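You operate a simulated robot arm through the tools that you are given. There is no shell and no other tool. Be economical: measure what you need, move in short steps, check, and stop when the job is done.

You run a simulated robot arm. Do the job below in one go: nothing can be reset, and whatever is moved stays where it is left.

## Task
Fit the divider in the open carton, pack the small box marked 250 g and tape the carton shut.
Fine: on the packing table; the divider stands across the middle, the box beside it; one tab across the seam. Set down upright: card divider.

Only the result counts: the job must be done as asked and must still hold three seconds after the hand-in. Knocking over, shifting, dropping, spilling or breaking anything else fails it.

## Robot
A 6-joint arm with a two-finger parallel gripper, fixed in place. Base frame: the origin is at the foot of the arm, x ahead of it, y to its left, z up. Lengths are in mm, angles in degrees, forces in N, time in s.
With the tool pointing down near the work surface it reaches from about 360 to 820 mm from the base axis. Its first joint turns from -166.0 to 166.0 degrees. Payload 3.91 kg.
The TCP is the grasp point between the finger pads, 30 mm short of the fingertips. In the tool frame z runs along the fingers and y along their closing line. Largest opening 110 mm; finger width 20, thickness 10; the body of the gripper, 48 by 112 mm, starts 55 mm behind the TCP.
Orientation is that of the tool frame in the base frame, as a unit quaternion [x, y, z, w]. With the fingers straight down and closing along the base's y, the tool's x points along the base's -x, its y along +y and its z along -z.

## Interface
- The arm moves only by the tool servo_tool. Its argument "motion" is one flat list of numbers, 7 for each row, row after row: the shift along the tool's x, y, z in units of 40 mm (1.0 is 40 mm), then the turn, a rotation vector about the tool's x, y, z in units of 5 degrees (1.0 is 5 degrees), then the finger opening in cm, from 0 to 11. In form: [x, y, z, wx, wy, wz, gripper, x, y, z, wx, wy, wz, gripper, ...]. A call has 1 to 20 rows; each row shifts and turns the commanded pose from where the row before left it, along the tool's axes as they then stand. A call with a number of a shift or a turn outside -1 to 1 is refused whole. Rows are played at 5 a second. More than 50 mm and 8.6 degrees between two rows, or a gripper value outside its range, and nothing of the call is played. Where a pose cannot be reached the arm comes as near as it can. A force on the tool above 40 N (or 10 N above the force at the start of the call, whichever is more), or a blocked arm, ends the call early, and 0.2 s more pass. The fingers move at their own pace (about 45 mm/s each) and stop on an object; they squeeze with about 22 N. The grip force told is the motor's: it shows also when the fingers shut on nothing. Time passes only in rows, and 0.2 s behind the last, so rows that do not move let the fingers close. It gives the time, the measured TCP pose, the force on the tool (base axes), the opening and the grip force at its end, in the units of the frame above (readings bear some noise), with the torque about the TCP (base axes, N m) and any sound that the robot's microphone picked up.
- Cameras (640 x 400 px; columns grow to the right, rows downward): "scene" is fixed at [218.8, -640.6, 1594.1]; the picture's right is [0.97, -0.23, 0.00], its down [-0.23, -0.95, -0.22] and it looks along [0.05, 0.21, -0.98] (base axes); focal length 289 px, centre (320, 200). "wrist" rides on the gripper at [77, 7, -114] in the tool frame; the picture's right is [-0.09, 1.00, 0.00], its down [-0.80, -0.07, -0.59] and it looks along [-0.59, -0.05, 0.80] (tool axes); focal length 270 px, centre (320, 200). There is no depth. A picture from a camera that has moved, and an enlarged one, comes with that camera's place and axes in the base frame and with its lens. The place of the scene camera against the robot may be out by one fixed shift of up to 18 mm in any direction.
- capture(camera): a new picture of that camera. It takes no simulated time.
- slide_trunk(by): slides the trunk up (or, below 0, down) by that many mm; the arm rides with it, the base frame stays. It gives what a move gives, with no picture.
- zoom(camera, box): a new picture of the part [left, top, right, bottom] of that camera's present view, enlarged. It takes no simulated time.
- hand_in(): hands the job in; it is judged then, once.

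Work in short steps. Places have to be worked out from the pictures, the camera data and where the tool is seen: move nearer, look again, correct. Check each grasp and each placing, and mend what went wrong. You have 120 turns and 76 pictures in all, those below and enlarged ones among them. Open the gripper and draw the arm clear of the work before you hand the job in, unless the task says otherwise; then end with one line.

The tools are called after "Request:" as name(argument=value, ...) on one line, values as JSON. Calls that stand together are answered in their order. servo_tool: Moves the arm, as the interface text tells. Its arguments: {"type":"object","properties":{"motion":{"type":"array"}},"required":["motion"]} The other tools are called the same way: slide_trunk (by) slides the trunk up or down; capture (camera) takes a picture; zoom (camera, box) takes an enlarged picture of a part of a camera's view; hand_in () hands the job in.

At the start:

```text
time: 0.0
position: [282.0, -436.0, 1221.0]
tool_rot: [0.0, 1.0, 0.001, 0.0]
force: [-0.2, 0.0, -0.1]
wrist_torque: [0.01, -0.01, -0.01]
gripper_width: 110.1
gripper_force: 0.1
trunk travel left (down, up): [-575.0, 35.0]
```

scene: 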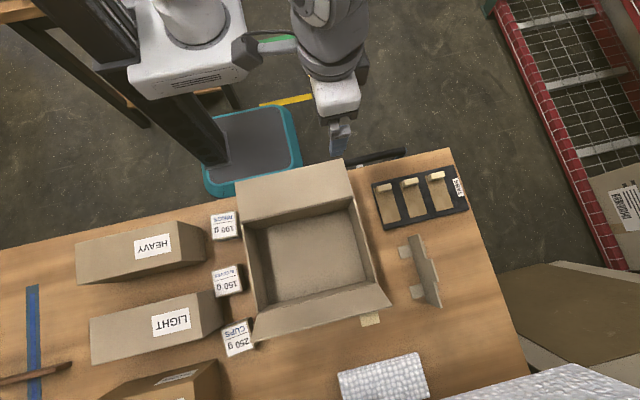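
wrist: 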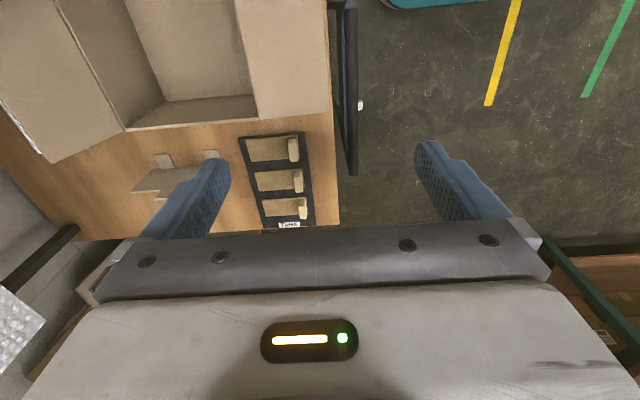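

I start with enlarged views of the carton area to identify the items.

Request:
zoom(camera="scene", box=[190, 140, 350, 240])

Request:
zoom(camera="scene", box=[350, 150, 510, 250])

Request:
zoom(camera="scene", box=[200, 220, 440, 370])

```text
4.00 times, centred on (270, 190) of scene
camera zoom: at [218.8, -640.6, 1594.1], right [0.97, -0.23, 0.0], down [-0.23, -0.95, -0.22], along [0.05, 0.21, -0.98], focal length 1155 px, centre (520, 240)
```

zoom: 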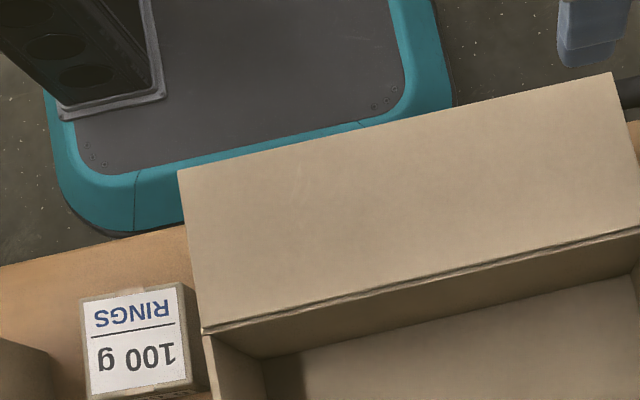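

```text
4.00 times, centred on (430, 200) of scene
camera zoom: at [218.8, -640.6, 1594.1], right [0.97, -0.23, 0.0], down [-0.23, -0.95, -0.22], along [0.05, 0.21, -0.98], focal length 1155 px, centre (-120, 200)
```

zoom: 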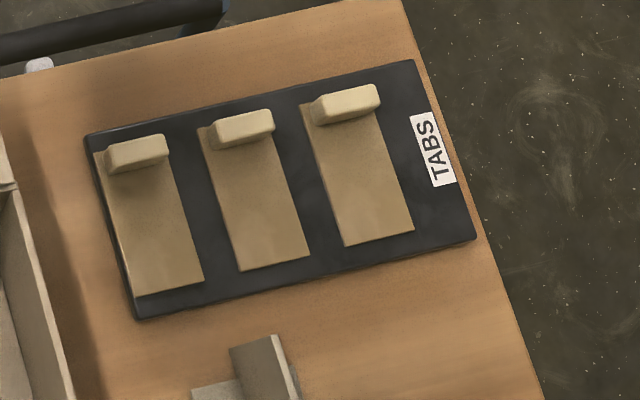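

```text
2.67 times, centred on (320, 295) of scene
camera zoom: at [218.8, -640.6, 1594.1], right [0.97, -0.23, 0.0], down [-0.23, -0.95, -0.22], along [0.05, 0.21, -0.98], focal length 770 px, centre (320, -53)
```

zoom: 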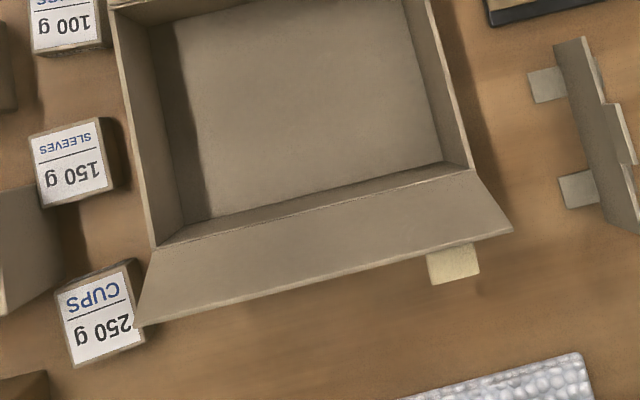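

The table seems to be at about z=880, and the carton spans roughly x 80–315, y -525 to -700. I turn the tool 90° so the wrist camera looks outward (-y) and the fingers close along x.

Request:
servo_tool(motion=[0, 0, 0, 0, 0, 1, 11, 0, 0, 0, 0, 0, 1, 11, 0, 0, 0, 0, 0, 1, 11, 0, 0, 0, 0, 0, 1, 11, 0, 0, 0, 0, 0, 1, 11, 0, 0, 0, 0, 0, 1, 11, 0, 0, 0, 0, 0, 1, 11, 0, 0, 0, 0, 0, 1, 11, 0, 0, 0, 0, 0, 1, 11, 0, 0, 0, 0, 0, 1, 11, 0, 0, 0, 0, 0, 1, 11, 0, 0, 0, 0, 0, 1, 11, 0, 0, 0, 0, 0, 1, 11, 0, 0, 0, 0, 0, 1, 11, 0, 0, 0, 0, 0, 1, 11, 0, 0, 0, 0, 0, 1, 11, 0, 0, 0, 0, 0, 1, 11, 0, 0, 0, 0, 0, 1, 11])

Request:
capture(camera="wrist")

```text
time: 3.8
position: [282.0, -436.3, 1220.9]
tool_rot: [0.707, 0.708, 0.0, 0.0]
force: [-0.7, -0.1, 0.6]
wrist_torque: [-0.01, 0.01, -0.03]
gripper_width: 110.0
gripper_force: 0.0
trunk travel left (down, up): [-575.0, 35.0]
```

```text
70 pictures are left
camera wrist: at [288.7, -360.3, 1336.2], right [1.0, -0.09, 0.0], down [-0.07, -0.8, 0.59], along [-0.05, -0.59, -0.8], focal length 270 px, centre (320, 200)
```

wrist: 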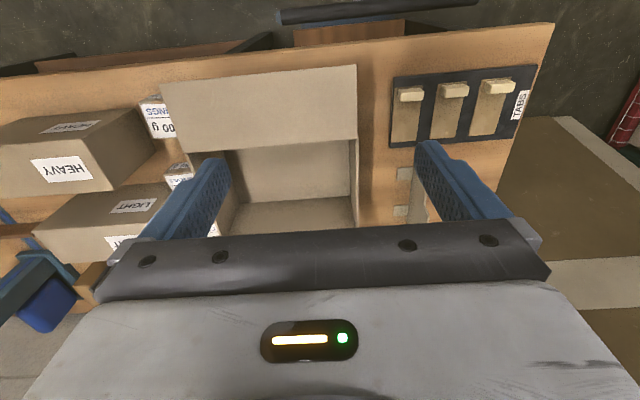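

The camera sees from straight below itself to under the fingers, so I move above the divider side to look at it.

Request:
servo_tool(motion=[-1, 0.6, 0, 0, 0, 0, 11, -1, 0.6, 0, 0, 0, 0, 11, -1, 0.6, 0, 0, 0, 0, 11, -1, 0.6, 0, 0, 0, 0, 11, -1, 0.6, 0, 0, 0, 0, 11])

Request:
capture(camera="wrist")

Request:
capture(camera="scene")

```text
time: 5.0
position: [405.8, -639.4, 1214.8]
tool_rot: [0.708, 0.707, 0.002, -0.005]
force: [0.8, -0.9, 2.4]
wrist_torque: [0.09, 0.09, 0.01]
gripper_width: 109.8
gripper_force: 0.0
trunk travel left (down, up): [-575.0, 35.0]
```

```text
69 pictures are left
camera wrist: at [415.1, -564.6, 1330.1], right [1.0, -0.09, -0.01], down [-0.07, -0.81, 0.59], along [-0.06, -0.59, -0.81], focal length 270 px, centre (320, 200)
```

wrist: 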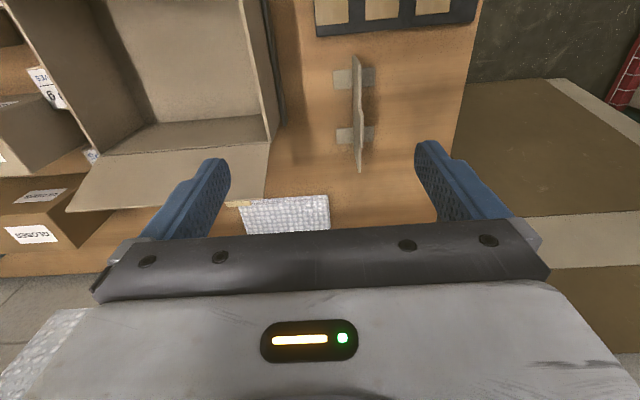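

```text
68 pictures are left
```

scene: 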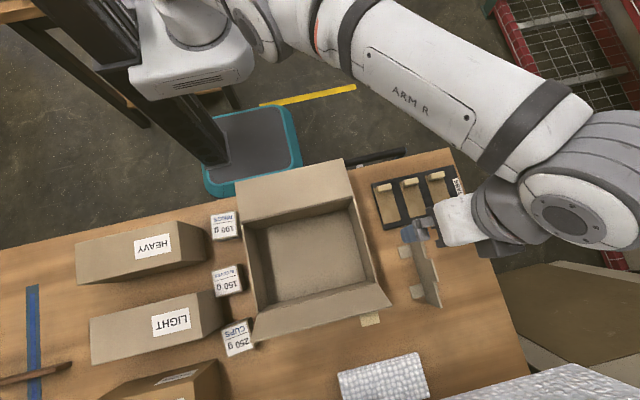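

Request:
zoom(camera="wrist", box=[230, 20, 470, 240])

Request:
zoom(camera="wrist", box=[0, 0, 290, 240])

```text
1.82 times, centred on (350, 130) of wrist
camera zoom: at [415.1, -564.6, 1330.1], right [1.0, -0.09, -0.01], down [-0.07, -0.81, 0.59], along [-0.06, -0.59, -0.81], focal length 491 px, centre (266, 327)
```

zoom: 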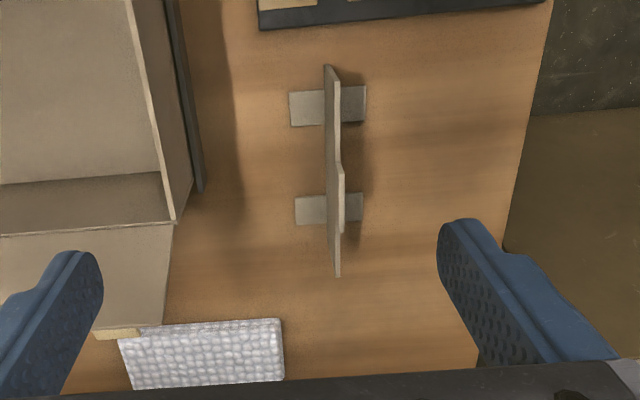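

```text
1.67 times, centred on (145, 120) of wrist
camera zoom: at [415.1, -564.6, 1330.1], right [1.0, -0.09, -0.01], down [-0.07, -0.81, 0.59], along [-0.06, -0.59, -0.81], focal length 450 px, centre (612, 333)
```

zoom: 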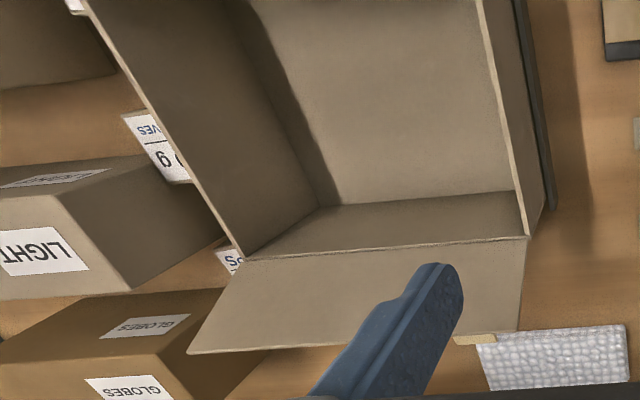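

Request:
zoom(camera="scene", box=[350, 230, 480, 330])

```text
4.00 times, centred on (415, 280) of scene
camera zoom: at [218.8, -640.6, 1594.1], right [0.97, -0.23, 0.0], down [-0.23, -0.95, -0.22], along [0.05, 0.21, -0.98], focal length 1155 px, centre (-60, -120)
```

zoom: 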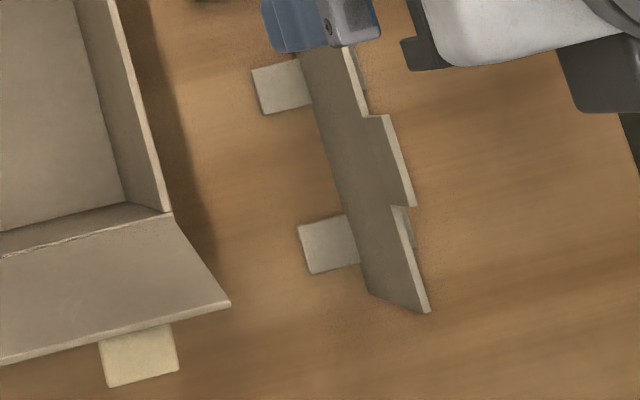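

The divider stands at about x=460, y≈-640..-790, with a raised grip tab at its middle, near the reach limit. I tilt the tool 20° outward and descend partway for a closer look.

Request:
servo_tool(motion=[0, 0, 0, 0, -1, 0, 11, 0, 0, 0, 0, -1, 0, 11, 0, 0, 0, 0, -1, 0, 11, 0, 0, 0, 0, -1, 0, 11, 0.094, 0.245, 0.844, 0, 0, 0, 11, 0.094, 0.245, 0.844, 0, 0, 0, 11, 0.094, 0.245, 0.844, 0, 0, 0, 11, 0.094, 0.245, 0.844, 0, 0, 0, 11, 0.094, 0.245, 0.844, 0, 0, 0, 11])

Request:
capture(camera="wrist")

```text
time: 7.0
position: [453.4, -677.0, 1053.2]
tool_rot: [0.695, 0.698, -0.123, 0.123]
force: [0.8, -0.4, -0.3]
wrist_torque: [0.0, 0.0, 0.02]
gripper_width: 110.0
gripper_force: 0.1
trunk travel left (down, up): [-575.0, 35.0]
```

```text
64 pictures are left
camera wrist: at [459.4, -566.6, 1134.9], right [1.0, -0.08, 0.03], down [-0.07, -0.55, 0.83], along [-0.05, -0.83, -0.55], focal length 270 px, centre (320, 200)
```

wrist: 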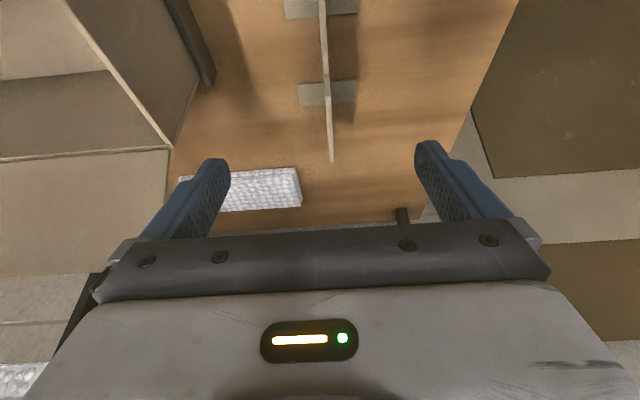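

Request:
zoom(camera="wrist", box=[260, 0, 420, 180])

```text
2.22 times, centred on (340, 90) of wrist
camera zoom: at [459.4, -566.6, 1134.9], right [1.0, -0.08, 0.03], down [-0.07, -0.55, 0.83], along [-0.05, -0.83, -0.55], focal length 601 px, centre (276, 444)
```

zoom: 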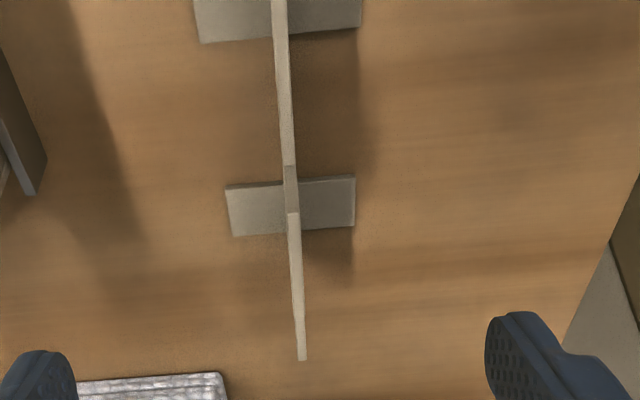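

The grip tab is about x=461, y -710..-756, z 908–934; the plate's lower top edge sits at z≈908. I flip the tool 180° about its axis so the camera is on the outside and clear of the carton's back flap.

Request:
servo_tool(motion=[0, 0, 0, 0, 0, -1, 11, 0, 0, 0, 0, 0, -1, 11, 0, 0, 0, 0, 0, -1, 11, 0, 0, 0, 0, 0, -1, 11, 0, 0, 0, 0, 0, -1, 11, 0, 0, 0, 0, 0, -1, 11, 0, 0, 0, 0, 0, -1, 11, 0, 0, 0, 0, 0, -1, 11, 0, 0, 0, 0, 0, -1, 11, 0, 0, 0, 0, 0, -1, 11, 0, 0, 0, 0, 0, -1, 11, 0, 0, 0, 0, 0, -1, 11, 0, 0, 0, 0, 0, -1, 11, 0, 0, 0, 0, 0, -1, 11, 0, 0, 0, 0, 0, -1, 11, 0, 0, 0, 0, 0, -1, 11, 0, 0, 0, 0, 0, -1, 11, 0, 0, 0, 0, 0, -1, 11])

Request:
servo_tool(motion=[0, 0, 0, 0, 0, -1, 11, 0, 0, 0, 0, 0, -1, 11, 0, 0, 0, 0, 0, -1, 11, 0, 0, 0, 0, 0, -1, 11, 0, 0, 0, 0, 0, -1, 11, 0, 0, 0, 0, 0, -1, 11, 0, 0, 0, 0, 0, -1, 11, 0, 0, 0, 0, 0, -1, 11, 0, 0, 0, 0, 0, -1, 11, 0, 0, 0, 0, 0, -1, 11, 0, 0, 0, 0, 0, -1, 11, 0, 0, 0, 0, 0, -1, 11, 0, 0, 0, 0, 0, -1, 11, 0, 0, 0, 0, 0, -1, 11, 0, 0, 0, 0, 0, -1, 11, 0, 0, 0, 0, 0, -1, 11, 0, 0, 0, 0, 0, -1, 11, 0, 0, 0, 0, 0, -1, 11])

Request:
capture(camera="wrist")

```text
time: 10.8
position: [451.1, -676.5, 1056.4]
tool_rot: [-0.001, 0.985, -0.174, -0.001]
force: [-0.4, -0.7, 0.1]
wrist_torque: [0.0, 0.01, 0.03]
gripper_width: 110.0
gripper_force: 0.1
trunk travel left (down, up): [-575.0, 35.0]
```

```text
time: 14.6
position: [450.1, -676.2, 1055.6]
tool_rot: [0.697, -0.696, 0.123, 0.123]
force: [0.1, 0.1, 0.2]
wrist_torque: [-0.03, -0.01, -0.01]
gripper_width: 110.4
gripper_force: 0.0
trunk travel left (down, up): [-575.0, 35.0]
```

```text
62 pictures are left
camera wrist: at [444.2, -710.6, 1190.0], right [-1.0, 0.08, -0.03], down [0.07, 0.96, 0.28], along [0.05, 0.28, -0.96], focal length 270 px, centre (320, 200)
```

wrist: 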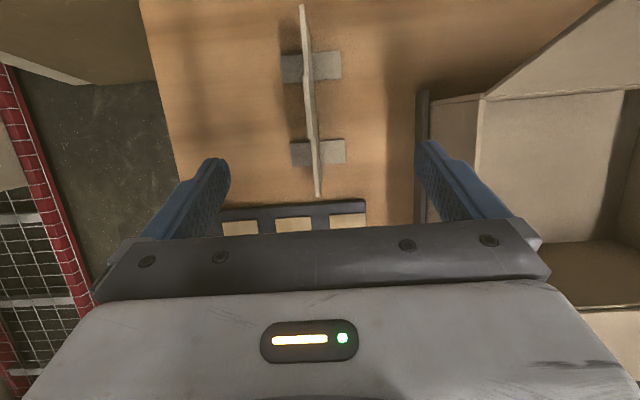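

Request:
zoom(camera="wrist", box=[230, 0, 390, 210])

```text
1.90 times, centred on (310, 105) of wrist
camera zoom: at [444.2, -710.6, 1190.0], right [-1.0, 0.08, -0.03], down [0.07, 0.96, 0.28], along [0.05, 0.28, -0.96], focal length 515 px, centre (339, 381)
```

zoom: 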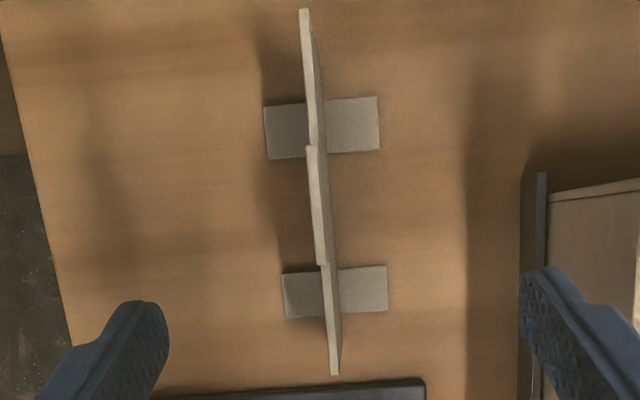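

The plate now reads x≈461, y -812..-633 (yaw ≈ 0), tab centre y≈-722, top z≈938. I move to a pre-grasp point back along the tool axis.

Request:
servo_tool(motion=[-0.02, -0.15, 0.98, 0, 0, 0, 7, -0.02, -0.15, 0.99, 0, 0, 0, 7, 0, 0, 0, 0, 0, 0, 7])

Request:
capture(camera="wrist")

```text
time: 15.4
position: [460.5, -702.6, 982.2]
tool_rot: [0.696, -0.696, 0.122, 0.123]
force: [-0.3, 0.5, 0.5]
wrist_torque: [0.0, 0.0, -0.04]
gripper_width: 69.7
gripper_force: 0.1
trunk travel left (down, up): [-575.0, 35.0]
```

```text
60 pictures are left
camera wrist: at [453.7, -735.7, 1116.0], right [-1.0, 0.08, -0.03], down [0.07, 0.96, 0.28], along [0.05, 0.28, -0.96], focal length 270 px, centre (320, 200)
```

wrist: 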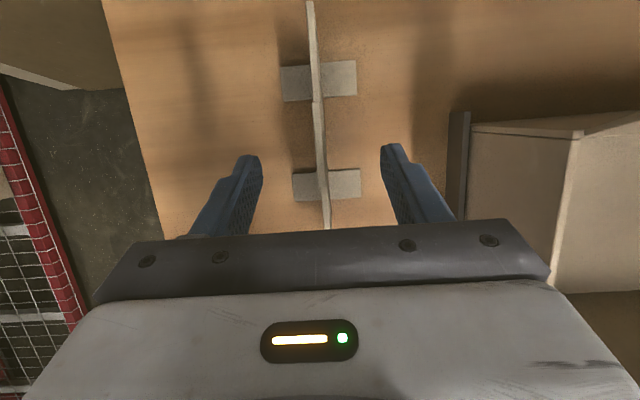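

Alignment looks centred; I advance 60 mm along the tool axis and close.

Request:
servo_tool(motion=[0, -0.02, 0.75, 0, 0, 0, 7, 0, -0.02, 0.75, 0, 0, 0, 7, 0, 0, 0, 0, 0, 0, 7])

Request:
capture(camera="wrist")

```text
time: 16.2
position: [463.5, -722.1, 925.1]
tool_rot: [-0.696, 0.696, -0.123, -0.123]
force: [0.2, -0.7, -0.3]
wrist_torque: [-0.01, 0.01, -0.01]
gripper_width: 70.2
gripper_force: 0.1
trunk travel left (down, up): [-575.0, 35.0]
```

```text
59 pictures are left
camera wrist: at [457.3, -756.2, 1059.3], right [-1.0, 0.08, -0.03], down [0.07, 0.96, 0.28], along [0.05, 0.28, -0.96], focal length 270 px, centre (320, 200)
```

wrist: 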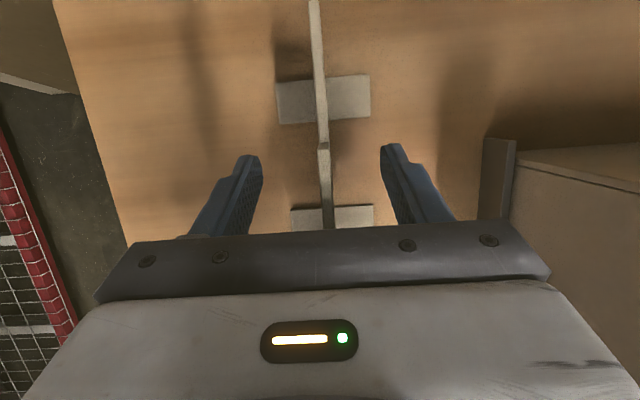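

Fingers straddle the plate at the tab centre; close and check.

Request:
servo_tool(motion=[0, 0, 0, 0, 0, 0, 3, 0, 0, 0, 0, 0, 0, 0, 0, 0, 0, 0, 0, 0, 0, 0, 0, 0, 0, 0, 0, 0, 0, 0, 0, 0, 0, 0, 0, 0, 0, 0, 0, 0, 0, 0])

Request:
servo_tool(motion=[-0.17, 0, -0.47, 0, 0, 0, 0, -0.17, 0, -0.47, 0, 0, 0, 0])

Request:
capture(camera="wrist")

```text
time: 17.6
position: [465.4, -722.1, 925.4]
tool_rot: [0.697, -0.696, 0.123, 0.122]
force: [0.6, -0.2, 0.4]
wrist_torque: [-0.02, 0.03, 0.01]
gripper_width: 4.5
gripper_force: 21.8
trunk travel left (down, up): [-575.0, 35.0]
```

```text
time: 18.2
position: [464.1, -696.2, 956.3]
tool_rot: [0.697, -0.696, 0.122, 0.122]
force: [-0.3, 0.6, -0.4]
wrist_torque: [-0.01, 0.01, -0.04]
gripper_width: 4.5
gripper_force: 21.7
trunk travel left (down, up): [-575.0, 35.0]
```

```text
58 pictures are left
camera wrist: at [457.9, -731.2, 1089.7], right [-1.0, 0.08, -0.03], down [0.07, 0.96, 0.28], along [0.05, 0.28, -0.96], focal length 270 px, centre (320, 200)
```

wrist: 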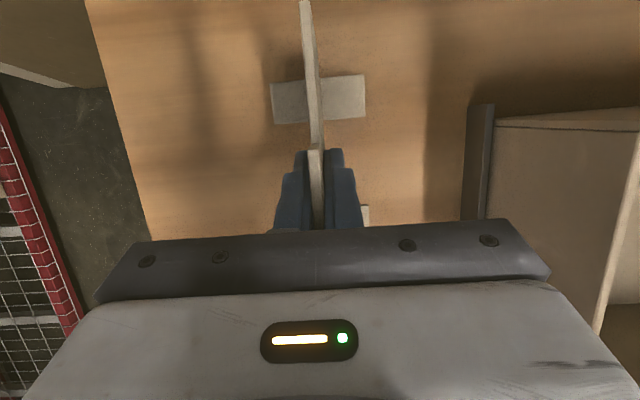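

The divider is held (opening 4.5 mm, the card's thickness) and lifted. I raise it clear above flap height and move toward the carton.

Request:
servo_tool(motion=[0.32, 0, -0.877, 0, 0, 0, 0, 0.32, 0, -0.877, 0, 0, 0, 0, 0.32, 0, -0.877, 0, 0, 0, 0, 0.32, 0, -0.877, 0, 0, 0, 0, 0.32, 0, -0.877, 0, 0, 0, 0, 0.32, 0, -0.877, 0, 0, 0, 0, -0.9, 0, -0.33, 0, 0, 0, 0, -0.9, 0, -0.33, 0, 0, 0, 0, 0, 1, 0, 0, 0, 0, 0, 0, 1, 0, 0, 0, 0, 0, 0, 1, 0, 0, 0, 0, 0, 0, 0, 0, 0, 0, 0, 0])

Request:
capture(camera="wrist")

Request:
capture(camera="scene")

```text
time: 20.8
position: [340.8, -613.7, 1178.3]
tool_rot: [0.697, -0.695, 0.123, 0.122]
force: [-0.1, 0.5, 0.0]
wrist_torque: [0.04, -0.03, -0.02]
gripper_width: 4.7
gripper_force: 21.8
out of reach, approached as far as the arm can: row 6
trunk travel left (down, up): [-575.0, 35.0]
```

```text
57 pictures are left
camera wrist: at [334.3, -648.1, 1312.6], right [-1.0, 0.08, -0.03], down [0.07, 0.96, 0.28], along [0.05, 0.28, -0.96], focal length 270 px, centre (320, 200)
```

wrist: 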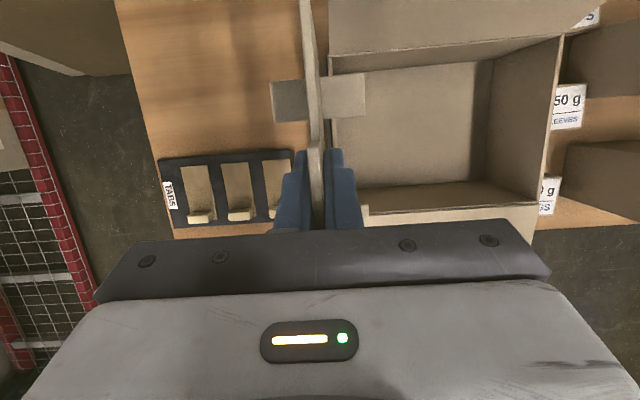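

```text
56 pictures are left
```

scene: 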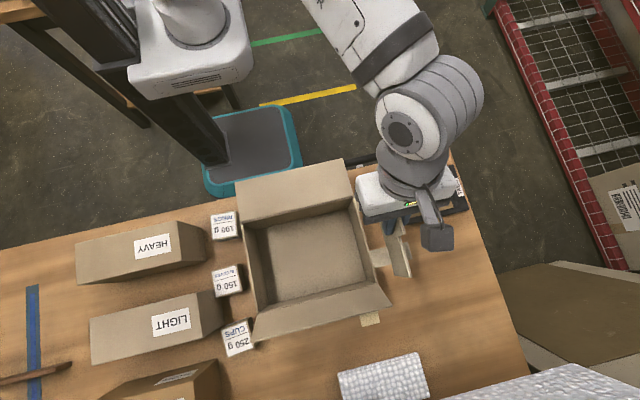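

Request:
zoom(camera="wrist", box=[300, 0, 620, 230])

```text
1.74 times, centred on (460, 115) of wrist
camera zoom: at [334.3, -648.1, 1312.6], right [-1.0, 0.08, -0.03], down [0.07, 0.96, 0.28], along [0.05, 0.28, -0.96], focal length 470 px, centre (76, 348)
```

zoom: 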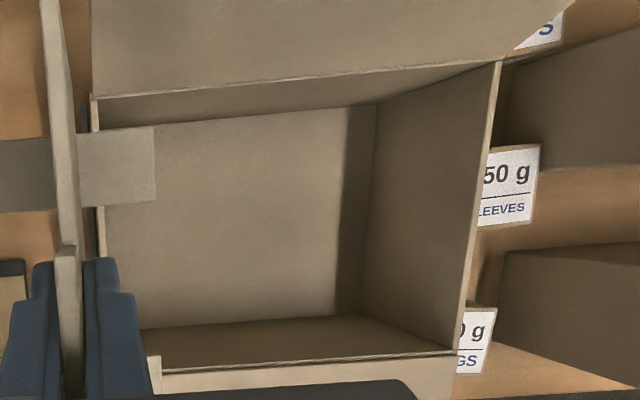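

Carton: rim z≈983, inner y about -714..-528 (centre -621), x 80..328 (centre 204). I move the divider over the centre and check.

Request:
servo_tool(motion=[0.04, 0.855, 0.015, 0, 0, 0, 0, 0.04, 0.855, 0.015, 0, 0, 0, 0, 0.04, 0.855, 0.015, 0, 0, 0, 0, 0.04, 0.855, 0.015, 0, 0, 0, 0, 0, 0, 0, 0, 0, 0, 0])

Request:
capture(camera="wrist")

```text
time: 22.0
position: [206.6, -622.3, 1178.0]
tool_rot: [0.697, -0.696, 0.123, 0.123]
force: [0.2, -0.8, 0.2]
wrist_torque: [0.0, -0.01, 0.04]
gripper_width: 4.7
gripper_force: 22.1
trunk travel left (down, up): [-575.0, 35.0]
```

```text
54 pictures are left
camera wrist: at [200.4, -655.9, 1311.6], right [-1.0, 0.08, -0.03], down [0.07, 0.96, 0.28], along [0.05, 0.28, -0.96], focal length 270 px, centre (320, 200)
```

wrist: 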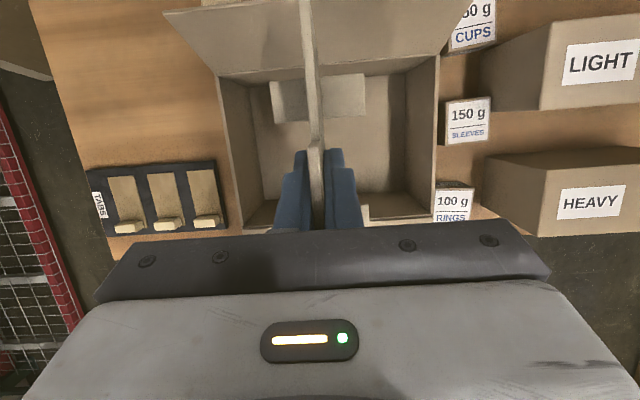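

Nearly aligned; small correction (-4 x, +1.5 y) while lowering so the plate bottom is just above the rim.

Request:
servo_tool(motion=[-0.333, 0.033, 0.885, 0, 0, 0, 0, -0.333, 0.033, 0.885, 0, 0, 0, 0, -0.333, 0.033, 0.885, 0, 0, 0, 0, 0, 0, 0, 0, 0, 0, 0])

Request:
capture(camera="wrist")

Request:
zoom(camera="scene", box=[220, 150, 400, 350])

```text
time: 23.0
position: [203.6, -618.6, 1065.5]
tool_rot: [0.697, -0.696, 0.123, 0.123]
force: [0.3, 0.1, -0.5]
wrist_torque: [-0.03, 0.0, -0.02]
gripper_width: 4.6
gripper_force: 21.8
trunk travel left (down, up): [-575.0, 35.0]
```

```text
53 pictures are left
camera wrist: at [195.7, -654.0, 1199.9], right [-1.0, 0.08, -0.03], down [0.07, 0.96, 0.28], along [0.05, 0.28, -0.96], focal length 270 px, centre (320, 200)
```

wrist: 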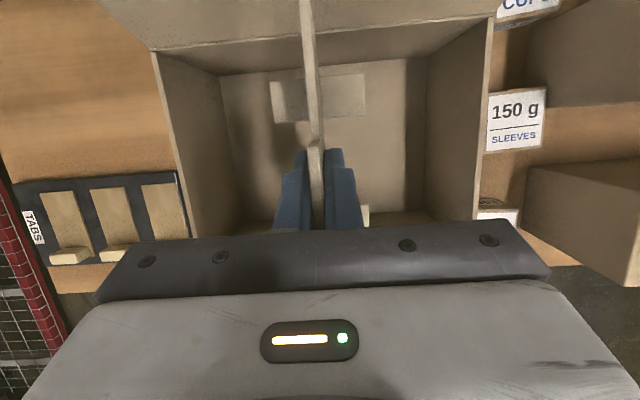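

```text
2.00 times, centred on (310, 250) of scene
camera zoom: at [218.8, -640.6, 1594.1], right [0.97, -0.23, 0.0], down [-0.23, -0.95, -0.22], along [0.05, 0.21, -0.98], focal length 578 px, centre (340, 100)
```

zoom: 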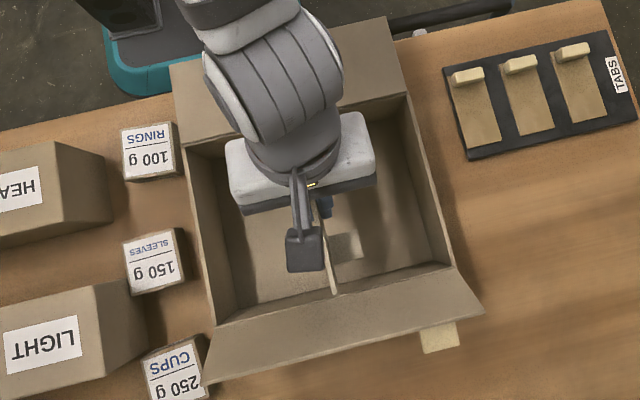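

Front rim reads y≈-712.7; centre ≈ -620.5. I adjust -1.5 mm in y and lower in steps, watching forces.

Request:
servo_tool(motion=[0.035, 0, 0.013, 0, 0, 0, 0, -0.17, 0, 0.47, 0, 0, 0, 0, -0.17, 0, 0.47, 0, 0, 0, 0, -0.17, 0, 0.47, 0, 0, 0, 0])

Request:
zoom(camera="scene", box=[260, 220, 380, 330])

Request:
zoom(camera="wrist", box=[220, 0, 420, 240])

```text
time: 24.0
position: [202.3, -620.7, 1004.3]
tool_rot: [0.697, -0.696, 0.122, 0.122]
force: [0.1, -0.7, -0.5]
wrist_torque: [-0.01, -0.02, -0.01]
gripper_width: 4.3
gripper_force: 21.9
trunk travel left (down, up): [-575.0, 35.0]
```

```text
3.64 times, centred on (320, 275) of scene
camera zoom: at [218.8, -640.6, 1594.1], right [0.97, -0.23, 0.0], down [-0.23, -0.95, -0.22], along [0.05, 0.21, -0.98], focal length 1050 px, centre (320, -73)
```

zoom: 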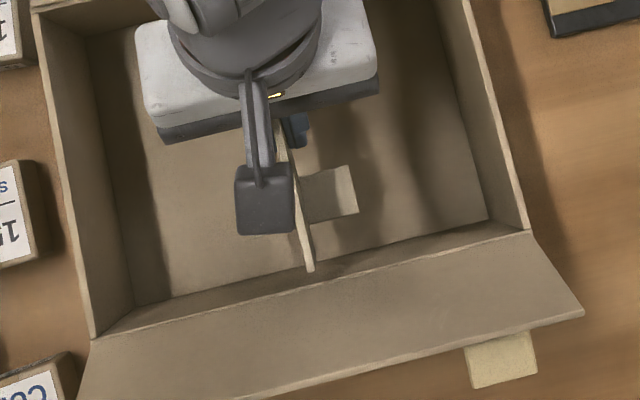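

```text
1.67 times, centred on (320, 120) of wrist
camera zoom: at [195.2, -656.0, 1138.5], right [-1.0, 0.08, -0.03], down [0.07, 0.96, 0.29], along [0.05, 0.28, -0.96], focal length 450 px, centre (320, 333)
```

zoom: 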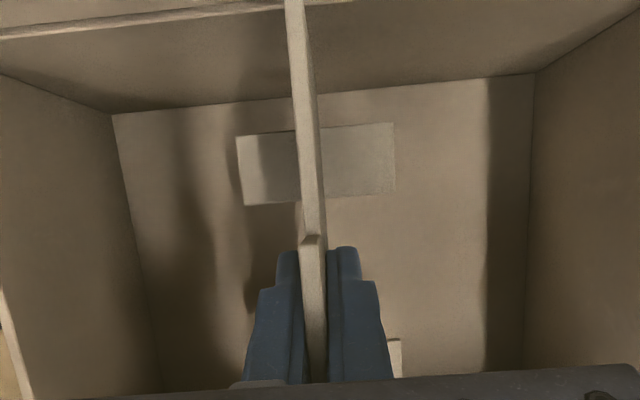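

No contact forces; continue lowering.

Request:
servo_tool(motion=[-0.171, 0, 0.47, 0, 0, 0, 0, -0.171, 0, 0.47, 0, 0, 0, 0, -0.171, 0, 0.47, 0, 0, 0, 0, 0, 0, 0, 0, 0, 0, 0])

Request:
capture(camera="wrist")

Request:
zoom(camera="scene", box=[260, 220, 380, 330])

```text
time: 25.0
position: [200.9, -620.6, 945.5]
tool_rot: [-0.696, 0.697, -0.122, -0.123]
force: [-0.4, -0.7, -0.2]
wrist_torque: [0.01, -0.02, -0.02]
gripper_width: 4.5
gripper_force: 22.2
trunk travel left (down, up): [-575.0, 35.0]
```

```text
49 pictures are left
camera wrist: at [194.2, -655.4, 1079.4], right [-1.0, 0.08, -0.03], down [0.07, 0.96, 0.28], along [0.05, 0.28, -0.96], focal length 270 px, centre (320, 200)
```

wrist: 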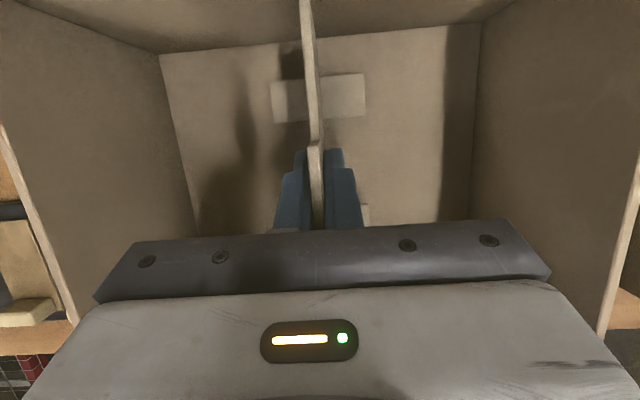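

```text
3.64 times, centred on (320, 275) of scene
camera zoom: at [218.8, -640.6, 1594.1], right [0.97, -0.23, 0.0], down [-0.23, -0.95, -0.22], along [0.05, 0.21, -0.98], focal length 1050 px, centre (320, -73)
```

zoom: 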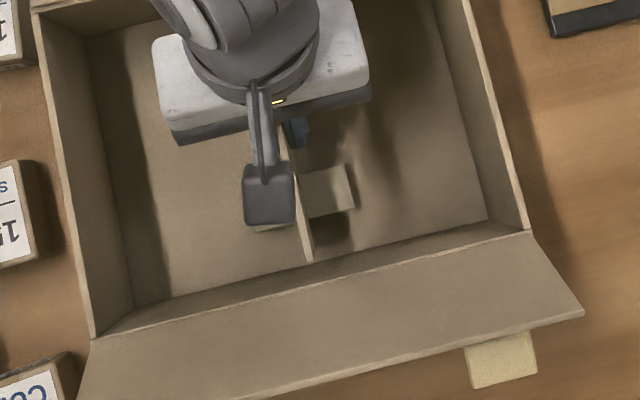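

Still free. I lower in 4 mm steps until floor contact.

Request:
servo_tool(motion=[-0.034, -0.04, 0.094, 0, 0, 0, 0, -0.034, 0, 0.094, 0, 0, 0, 0, -0.034, 0, 0.094, 0, 0, 0, 0, 0, 0, 0, 0, 0, 0, 0])

Request:
servo_tool(motion=[-0.017, 0, 0.047, 0, 0, 0, 0, 0, 0, 0, 0, 0, 0, 0])

Request:
servo_tool(motion=[-0.017, 0, 0.047, 0, 0, 0, 0, 0, 0, 0, 0, 0, 0, 0])

```text
time: 26.0
position: [203.4, -621.4, 933.3]
tool_rot: [-0.696, 0.696, -0.123, -0.123]
force: [0.2, -0.8, -1.2]
wrist_torque: [0.02, -0.01, 0.01]
gripper_width: 4.2
gripper_force: 21.7
trunk travel left (down, up): [-575.0, 35.0]
```

```text
time: 26.6
position: [201.8, -622.3, 931.0]
tool_rot: [0.696, -0.696, 0.123, 0.123]
force: [0.2, 0.7, 3.2]
wrist_torque: [0.18, 0.01, -0.02]
gripper_width: 4.5
gripper_force: 22.1
trunk travel left (down, up): [-575.0, 35.0]
```

```text
time: 27.2
position: [201.7, -622.3, 930.3]
tool_rot: [0.696, -0.696, 0.125, 0.123]
force: [-0.1, 1.3, 16.9]
wrist_torque: [0.34, 0.06, 0.0]
gripper_width: 4.6
gripper_force: 21.6
trunk travel left (down, up): [-575.0, 35.0]
```

Floor contact at TCP z≈931. I ease up 1.5 mm, release and check before withdrawing.

Request:
servo_tool(motion=[0.012, 0, -0.035, 0, 0, 0, 0, 0, 0, 0, 0, 0, 0, 0.6, 0, 0, 0, 0, 0, 0, 1.5, 0, 0, 0, 0, 0, 0, 4, 0, 0, 0, 0, 0, 0, 5])

Request:
capture(camera="wrist")

```text
time: 28.4
position: [201.7, -623.0, 929.4]
tool_rot: [-0.696, 0.696, -0.123, -0.124]
force: [-0.4, 0.2, -0.6]
wrist_torque: [-0.01, 0.0, -0.03]
gripper_width: 50.2
gripper_force: 0.1
trunk travel left (down, up): [-575.0, 35.0]
```

```text
47 pictures are left
camera wrist: at [195.3, -656.5, 1064.1], right [-1.0, 0.08, -0.03], down [0.07, 0.96, 0.28], along [0.05, 0.28, -0.96], focal length 270 px, centre (320, 200)
```

wrist: 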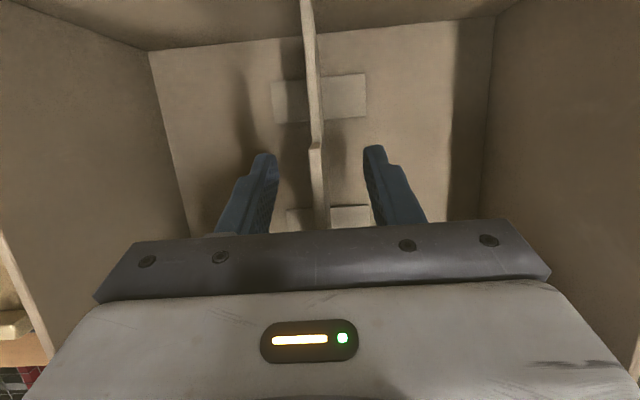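

Divider stands. I withdraw straight up and view the carton and the boxes.

Request:
servo_tool(motion=[0.32, 0, -0.877, 0, 0, 0, 5, 0.32, 0, -0.877, 0, 0, 0, 5, 0.32, 0, -0.877, 0, 0, 0, 5, 0.32, 0, -0.877, 0, 0, 0, 5, 0.32, 0, -0.877, 0, 0, 0, 5, 0.32, 0, -0.877, 0, 0, 0, 8, 0, 1, 0, 0, 0, 0, 11, 0, 1, 0, 0, 0, 0, 11, 0, 1, 0, 0, 0, 0, 11, 0, 1, 0, 0, 0, 0, 11])

Request:
capture(camera="wrist")

Request:
capture(camera="scene")

```text
time: 30.6
position: [83.8, -616.5, 1150.1]
tool_rot: [-0.688, 0.704, -0.115, -0.134]
force: [-0.6, -0.3, 0.2]
wrist_torque: [0.02, -0.02, 0.0]
gripper_width: 110.0
gripper_force: 0.1
out of reach, approached as far as the arm can: row 9, 10
trunk travel left (down, up): [-575.0, 35.0]
```

```text
46 pictures are left
camera wrist: at [78.6, -648.8, 1283.7], right [-0.99, 0.11, -0.01], down [0.1, 0.95, 0.28], along [0.04, 0.28, -0.96], focal length 270 px, centre (320, 200)
```

wrist: 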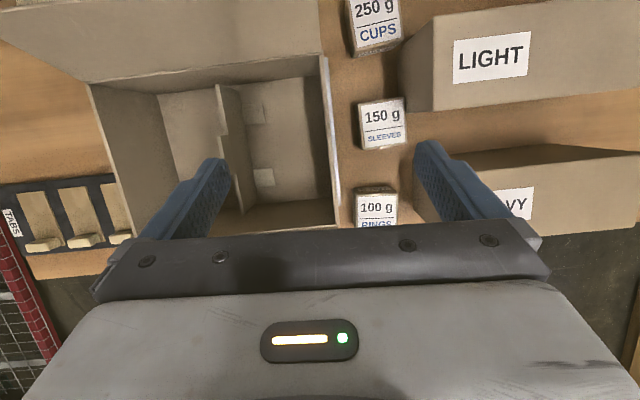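

```text
45 pictures are left
```

scene: 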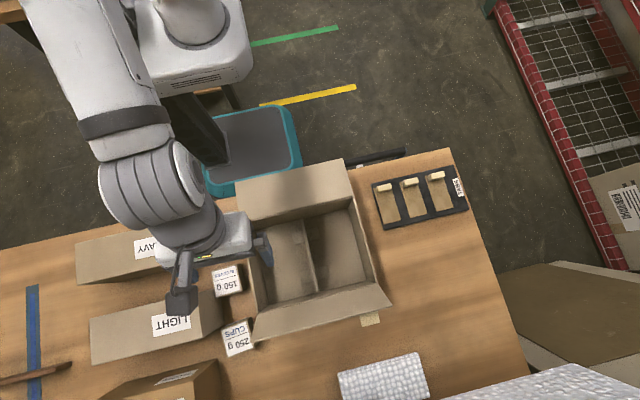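

The divider stands in the carton. Next I untilt the tool and turn it back so the fingers close along y, with the camera on the -x side, for the 250 g box (it has free space on its ±y sides).

Request:
servo_tool(motion=[0, 0, 0, 0, -1, 0, 11, 0, 0, 0, 0, -1, 0, 11, 0, 0, 0, 0, -1, 0, 11, 0, 0, 0, 0, -1, 0, 11])

Request:
servo_tool(motion=[0, 0, 0, 0, 0, 1, 11, 0, 0, 0, 0, 0, 1, 11, 0, 0, 0, 0, 0, 1, 11, 0, 0, 0, 0, 0, 1, 11, 0, 0, 0, 0, 0, 1, 11, 0, 0, 0, 0, 0, 1, 11, 0, 0, 0, 0, 0, 1, 11, 0, 0, 0, 0, 0, 1, 11, 0, 0, 0, 0, 0, 1, 11, 0, 0, 0, 0, 0, 1, 11, 0, 0, 0, 0, 0, 1, 11, 0, 0, 0, 0, 0, 1, 11, 0, 0, 0, 0, 0, 1, 11, 0, 0, 0, 0, 0, 1, 11, 0, 0, 0, 0, 0, 1, 11, 0, 0, 0, 0, 0, 1, 11, 0, 0, 0, 0, 0, 1, 11, 0, 0, 0, 0, 0, 1, 11])

```text
time: 31.6
position: [132.6, -609.9, 1146.9]
tool_rot: [-0.704, 0.71, 0.003, -0.003]
force: [1.0, -0.1, 0.3]
wrist_torque: [0.03, 0.03, 0.02]
gripper_width: 110.1
gripper_force: 0.1
out of reach, approached as far as the arm can: row 1, 2, 3, 4
trunk travel left (down, up): [-575.0, 35.0]
```

```text
time: 35.4
position: [133.0, -611.2, 1146.7]
tool_rot: [0.0, 1.0, 0.0, 0.001]
force: [-0.2, 0.3, -0.6]
wrist_torque: [-0.03, 0.03, -0.03]
gripper_width: 109.9
gripper_force: 0.1
trunk travel left (down, up): [-575.0, 35.0]
```

Request:
servo_tool(motion=[0.8, -0.87, 0, 0, 0, 0, 11, 0.8, -0.87, 0, 0, 0, 0, 11, 0.8, -0.87, 0, 0, 0, 0, 11, 0.8, -0.87, 0, 0, 0, 0, 11, 0, 0, 0, 0, 0, 0, 11])

Request:
capture(camera="wrist")

```text
time: 36.6
position: [5.4, -743.8, 1143.9]
tool_rot: [-0.001, 1.0, 0.002, 0.0]
force: [0.1, -0.7, 0.0]
wrist_torque: [-0.01, 0.03, -0.04]
gripper_width: 110.0
gripper_force: 0.1
out of reach, approached as far as the arm can: row 4
trunk travel left (down, up): [-575.0, 35.0]
```

```text
44 pictures are left
camera wrist: at [-71.2, -738.1, 1258.4], right [0.09, 1.0, 0.0], down [0.8, -0.07, 0.59], along [0.59, -0.05, -0.8], focal length 270 px, centre (320, 200)
```

wrist: 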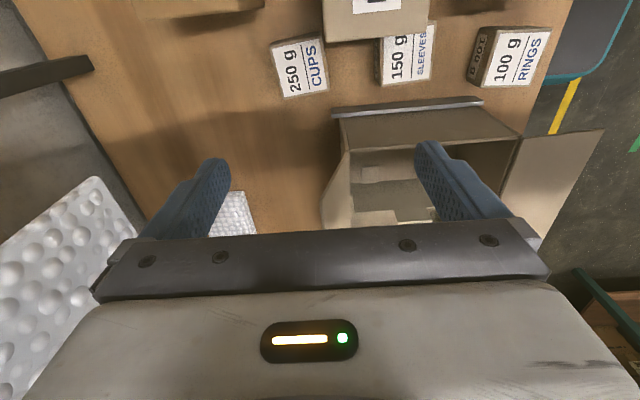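

Request:
zoom(camera="wrist", box=[220, 0, 440, 140])

```text
2.86 times, centred on (330, 70) of wrist
camera zoom: at [-71.2, -738.1, 1258.4], right [0.09, 1.0, 0.0], down [0.8, -0.07, 0.59], along [0.59, -0.05, -0.8], focal length 772 px, centre (291, 571)
```

zoom: 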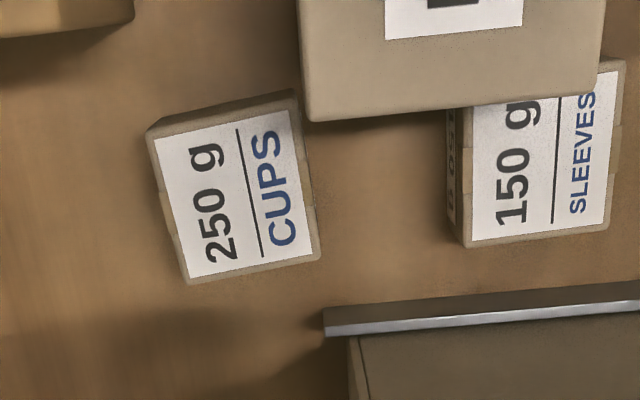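

The 250 g box: ≈58 mm square, centre about (-6,-766), yaw ≈ +6.6°, LIGHT box edge near x=-41. I align yaw, go a bit lower over it, and look again.

Request:
servo_tool(motion=[0, 0, 0.9, 0, 0, -0.66, 11, 0, 0, 0.9, 0, 0, -0.66, 11, 0.09, -0.24, 0.9, 0, 0, 0, 11, 0.09, -0.24, 0.9, 0, 0, 0, 11, 0, 0, 0, 0, 0, 0, 11])

Request:
capture(camera="wrist")

Request:
zoom(camera="scene", box=[150, 270, 310, 380])

```text
time: 37.8
position: [-1.0, -765.8, 1000.6]
tool_rot: [-0.057, 0.998, -0.001, 0.0]
force: [-0.3, -0.7, 0.9]
wrist_torque: [-0.03, 0.04, 0.02]
gripper_width: 110.1
gripper_force: 0.1
trunk travel left (down, up): [-575.0, 35.0]
```

```text
42 pictures are left
camera wrist: at [-77.5, -768.0, 1115.1], right [-0.03, 1.0, 0.0], down [0.8, 0.02, 0.59], along [0.59, 0.02, -0.8], focal length 270 px, centre (320, 200)
```

wrist: 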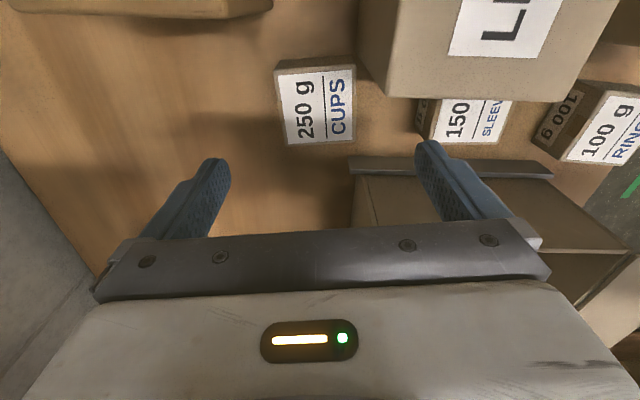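

```text
3.64 times, centred on (230, 325) of scene
camera zoom: at [218.8, -640.6, 1594.1], right [0.97, -0.23, 0.0], down [-0.23, -0.95, -0.22], along [0.05, 0.21, -0.98], focal length 1050 px, centre (647, -254)
```

zoom: 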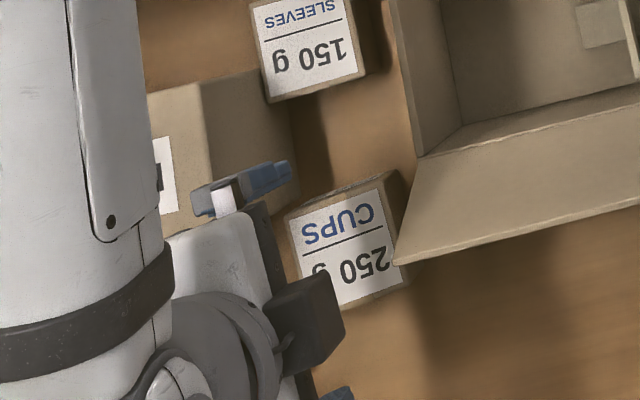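

Refined: box centre ≈ (-4,-768), top z≈888, yaw ≈7.9°, LIGHT corner at (-42,-737) with top ≈985. I descend with a small +x offset to keep clear of LIGHT, stopping above to check.

Request:
servo_tool(motion=[0, 0, 0, 0, 0, -0.26, 11, -0.116, -0.072, 0.7, 0, 0, 0, 11, 0, 0, 0.7, 0, 0, 0, 11, 0, 0, 0.5, 0, 0, 0, 11, 0, 0, 0, 0, 0, 0, 11])

Request:
capture(camera="wrist")

```text
time: 39.0
position: [4.6, -769.0, 923.9]
tool_rot: [-0.07, 0.998, 0.0, 0.0]
force: [-0.9, -0.1, 0.6]
wrist_torque: [-0.03, -0.01, -0.02]
gripper_width: 109.8
gripper_force: 0.2
trunk travel left (down, up): [-575.0, 35.0]
```

```text
40 pictures are left
camera wrist: at [-72.0, -773.4, 1038.7], right [-0.05, 1.0, 0.0], down [0.8, 0.04, 0.59], along [0.59, 0.03, -0.8], focal length 270 px, centre (320, 200)
```

wrist: 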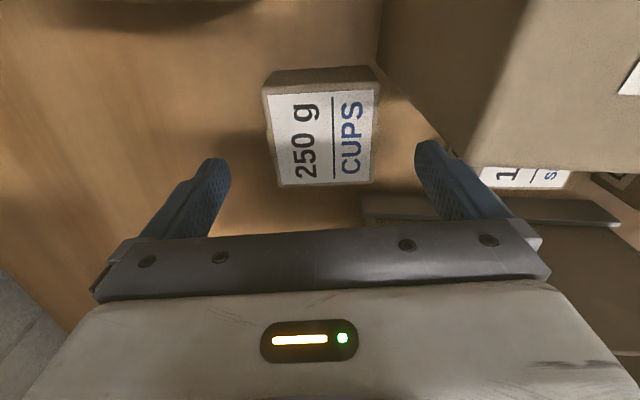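

Box centre ≈ (-8,-768), top ≈ 893, yaw ≈6.5°. I lower to the grasp with small corrections, then close.

Request:
servo_tool(motion=[0.1, 0.02, 0.35, 0, 0, 0.3, 11, 0, 0, 0.35, 0, 0, 0, 11, 0, 0, 0, 0, 0, 0, 8, 0, 0, 0, 0, 0, 0, 6.5, 0, 0, 0, 0, 0, 0, 5, 0, 0, 0, 0, 0, 0, 5, 0, 0, 0, 0, 0, 0, 5])

Request:
capture(camera="wrist")

```text
time: 40.6
position: [1.3, -767.9, 895.2]
tool_rot: [-0.055, 0.998, 0.0, 0.0]
force: [0.0, 0.6, 0.0]
wrist_torque: [0.08, -0.01, -0.03]
gripper_width: 65.5
gripper_force: 21.7
trunk travel left (down, up): [-575.0, 35.0]
```

```text
39 pictures are left
camera wrist: at [-76.2, -770.7, 1011.2], right [-0.02, 1.0, 0.0], down [0.8, 0.02, 0.59], along [0.59, 0.01, -0.8], focal length 270 px, centre (320, 200)
```

wrist: 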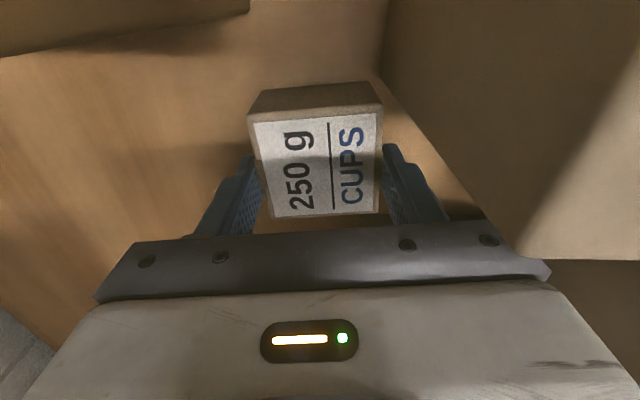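

The box is gripped (65.5 mm wide). I lift a little and check that it holds.

Request:
servo_tool(motion=[0, 0, -0.25, 0, 0, 0, 5, 0, 0, -0.5, 0, 0, 0, 5, 0, 0, 0, 0, 0, 0, 5])

Request:
capture(camera="wrist")

```text
time: 41.4
position: [0.7, -766.2, 926.6]
tool_rot: [-0.055, 0.998, 0.0, 0.0]
force: [-0.1, 0.7, -3.0]
wrist_torque: [0.02, 0.01, -0.01]
gripper_width: 65.6
gripper_force: 22.0
trunk travel left (down, up): [-575.0, 35.0]
```

```text
38 pictures are left
camera wrist: at [-76.5, -769.3, 1040.7], right [-0.02, 1.0, 0.0], down [0.8, 0.02, 0.59], along [0.59, 0.01, -0.8], focal length 270 px, centre (320, 200)
```

wrist: 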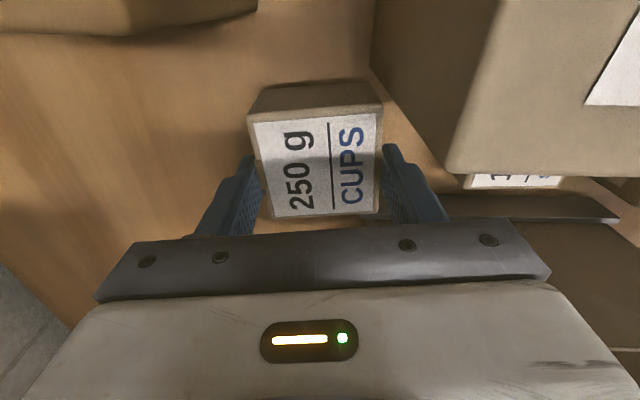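

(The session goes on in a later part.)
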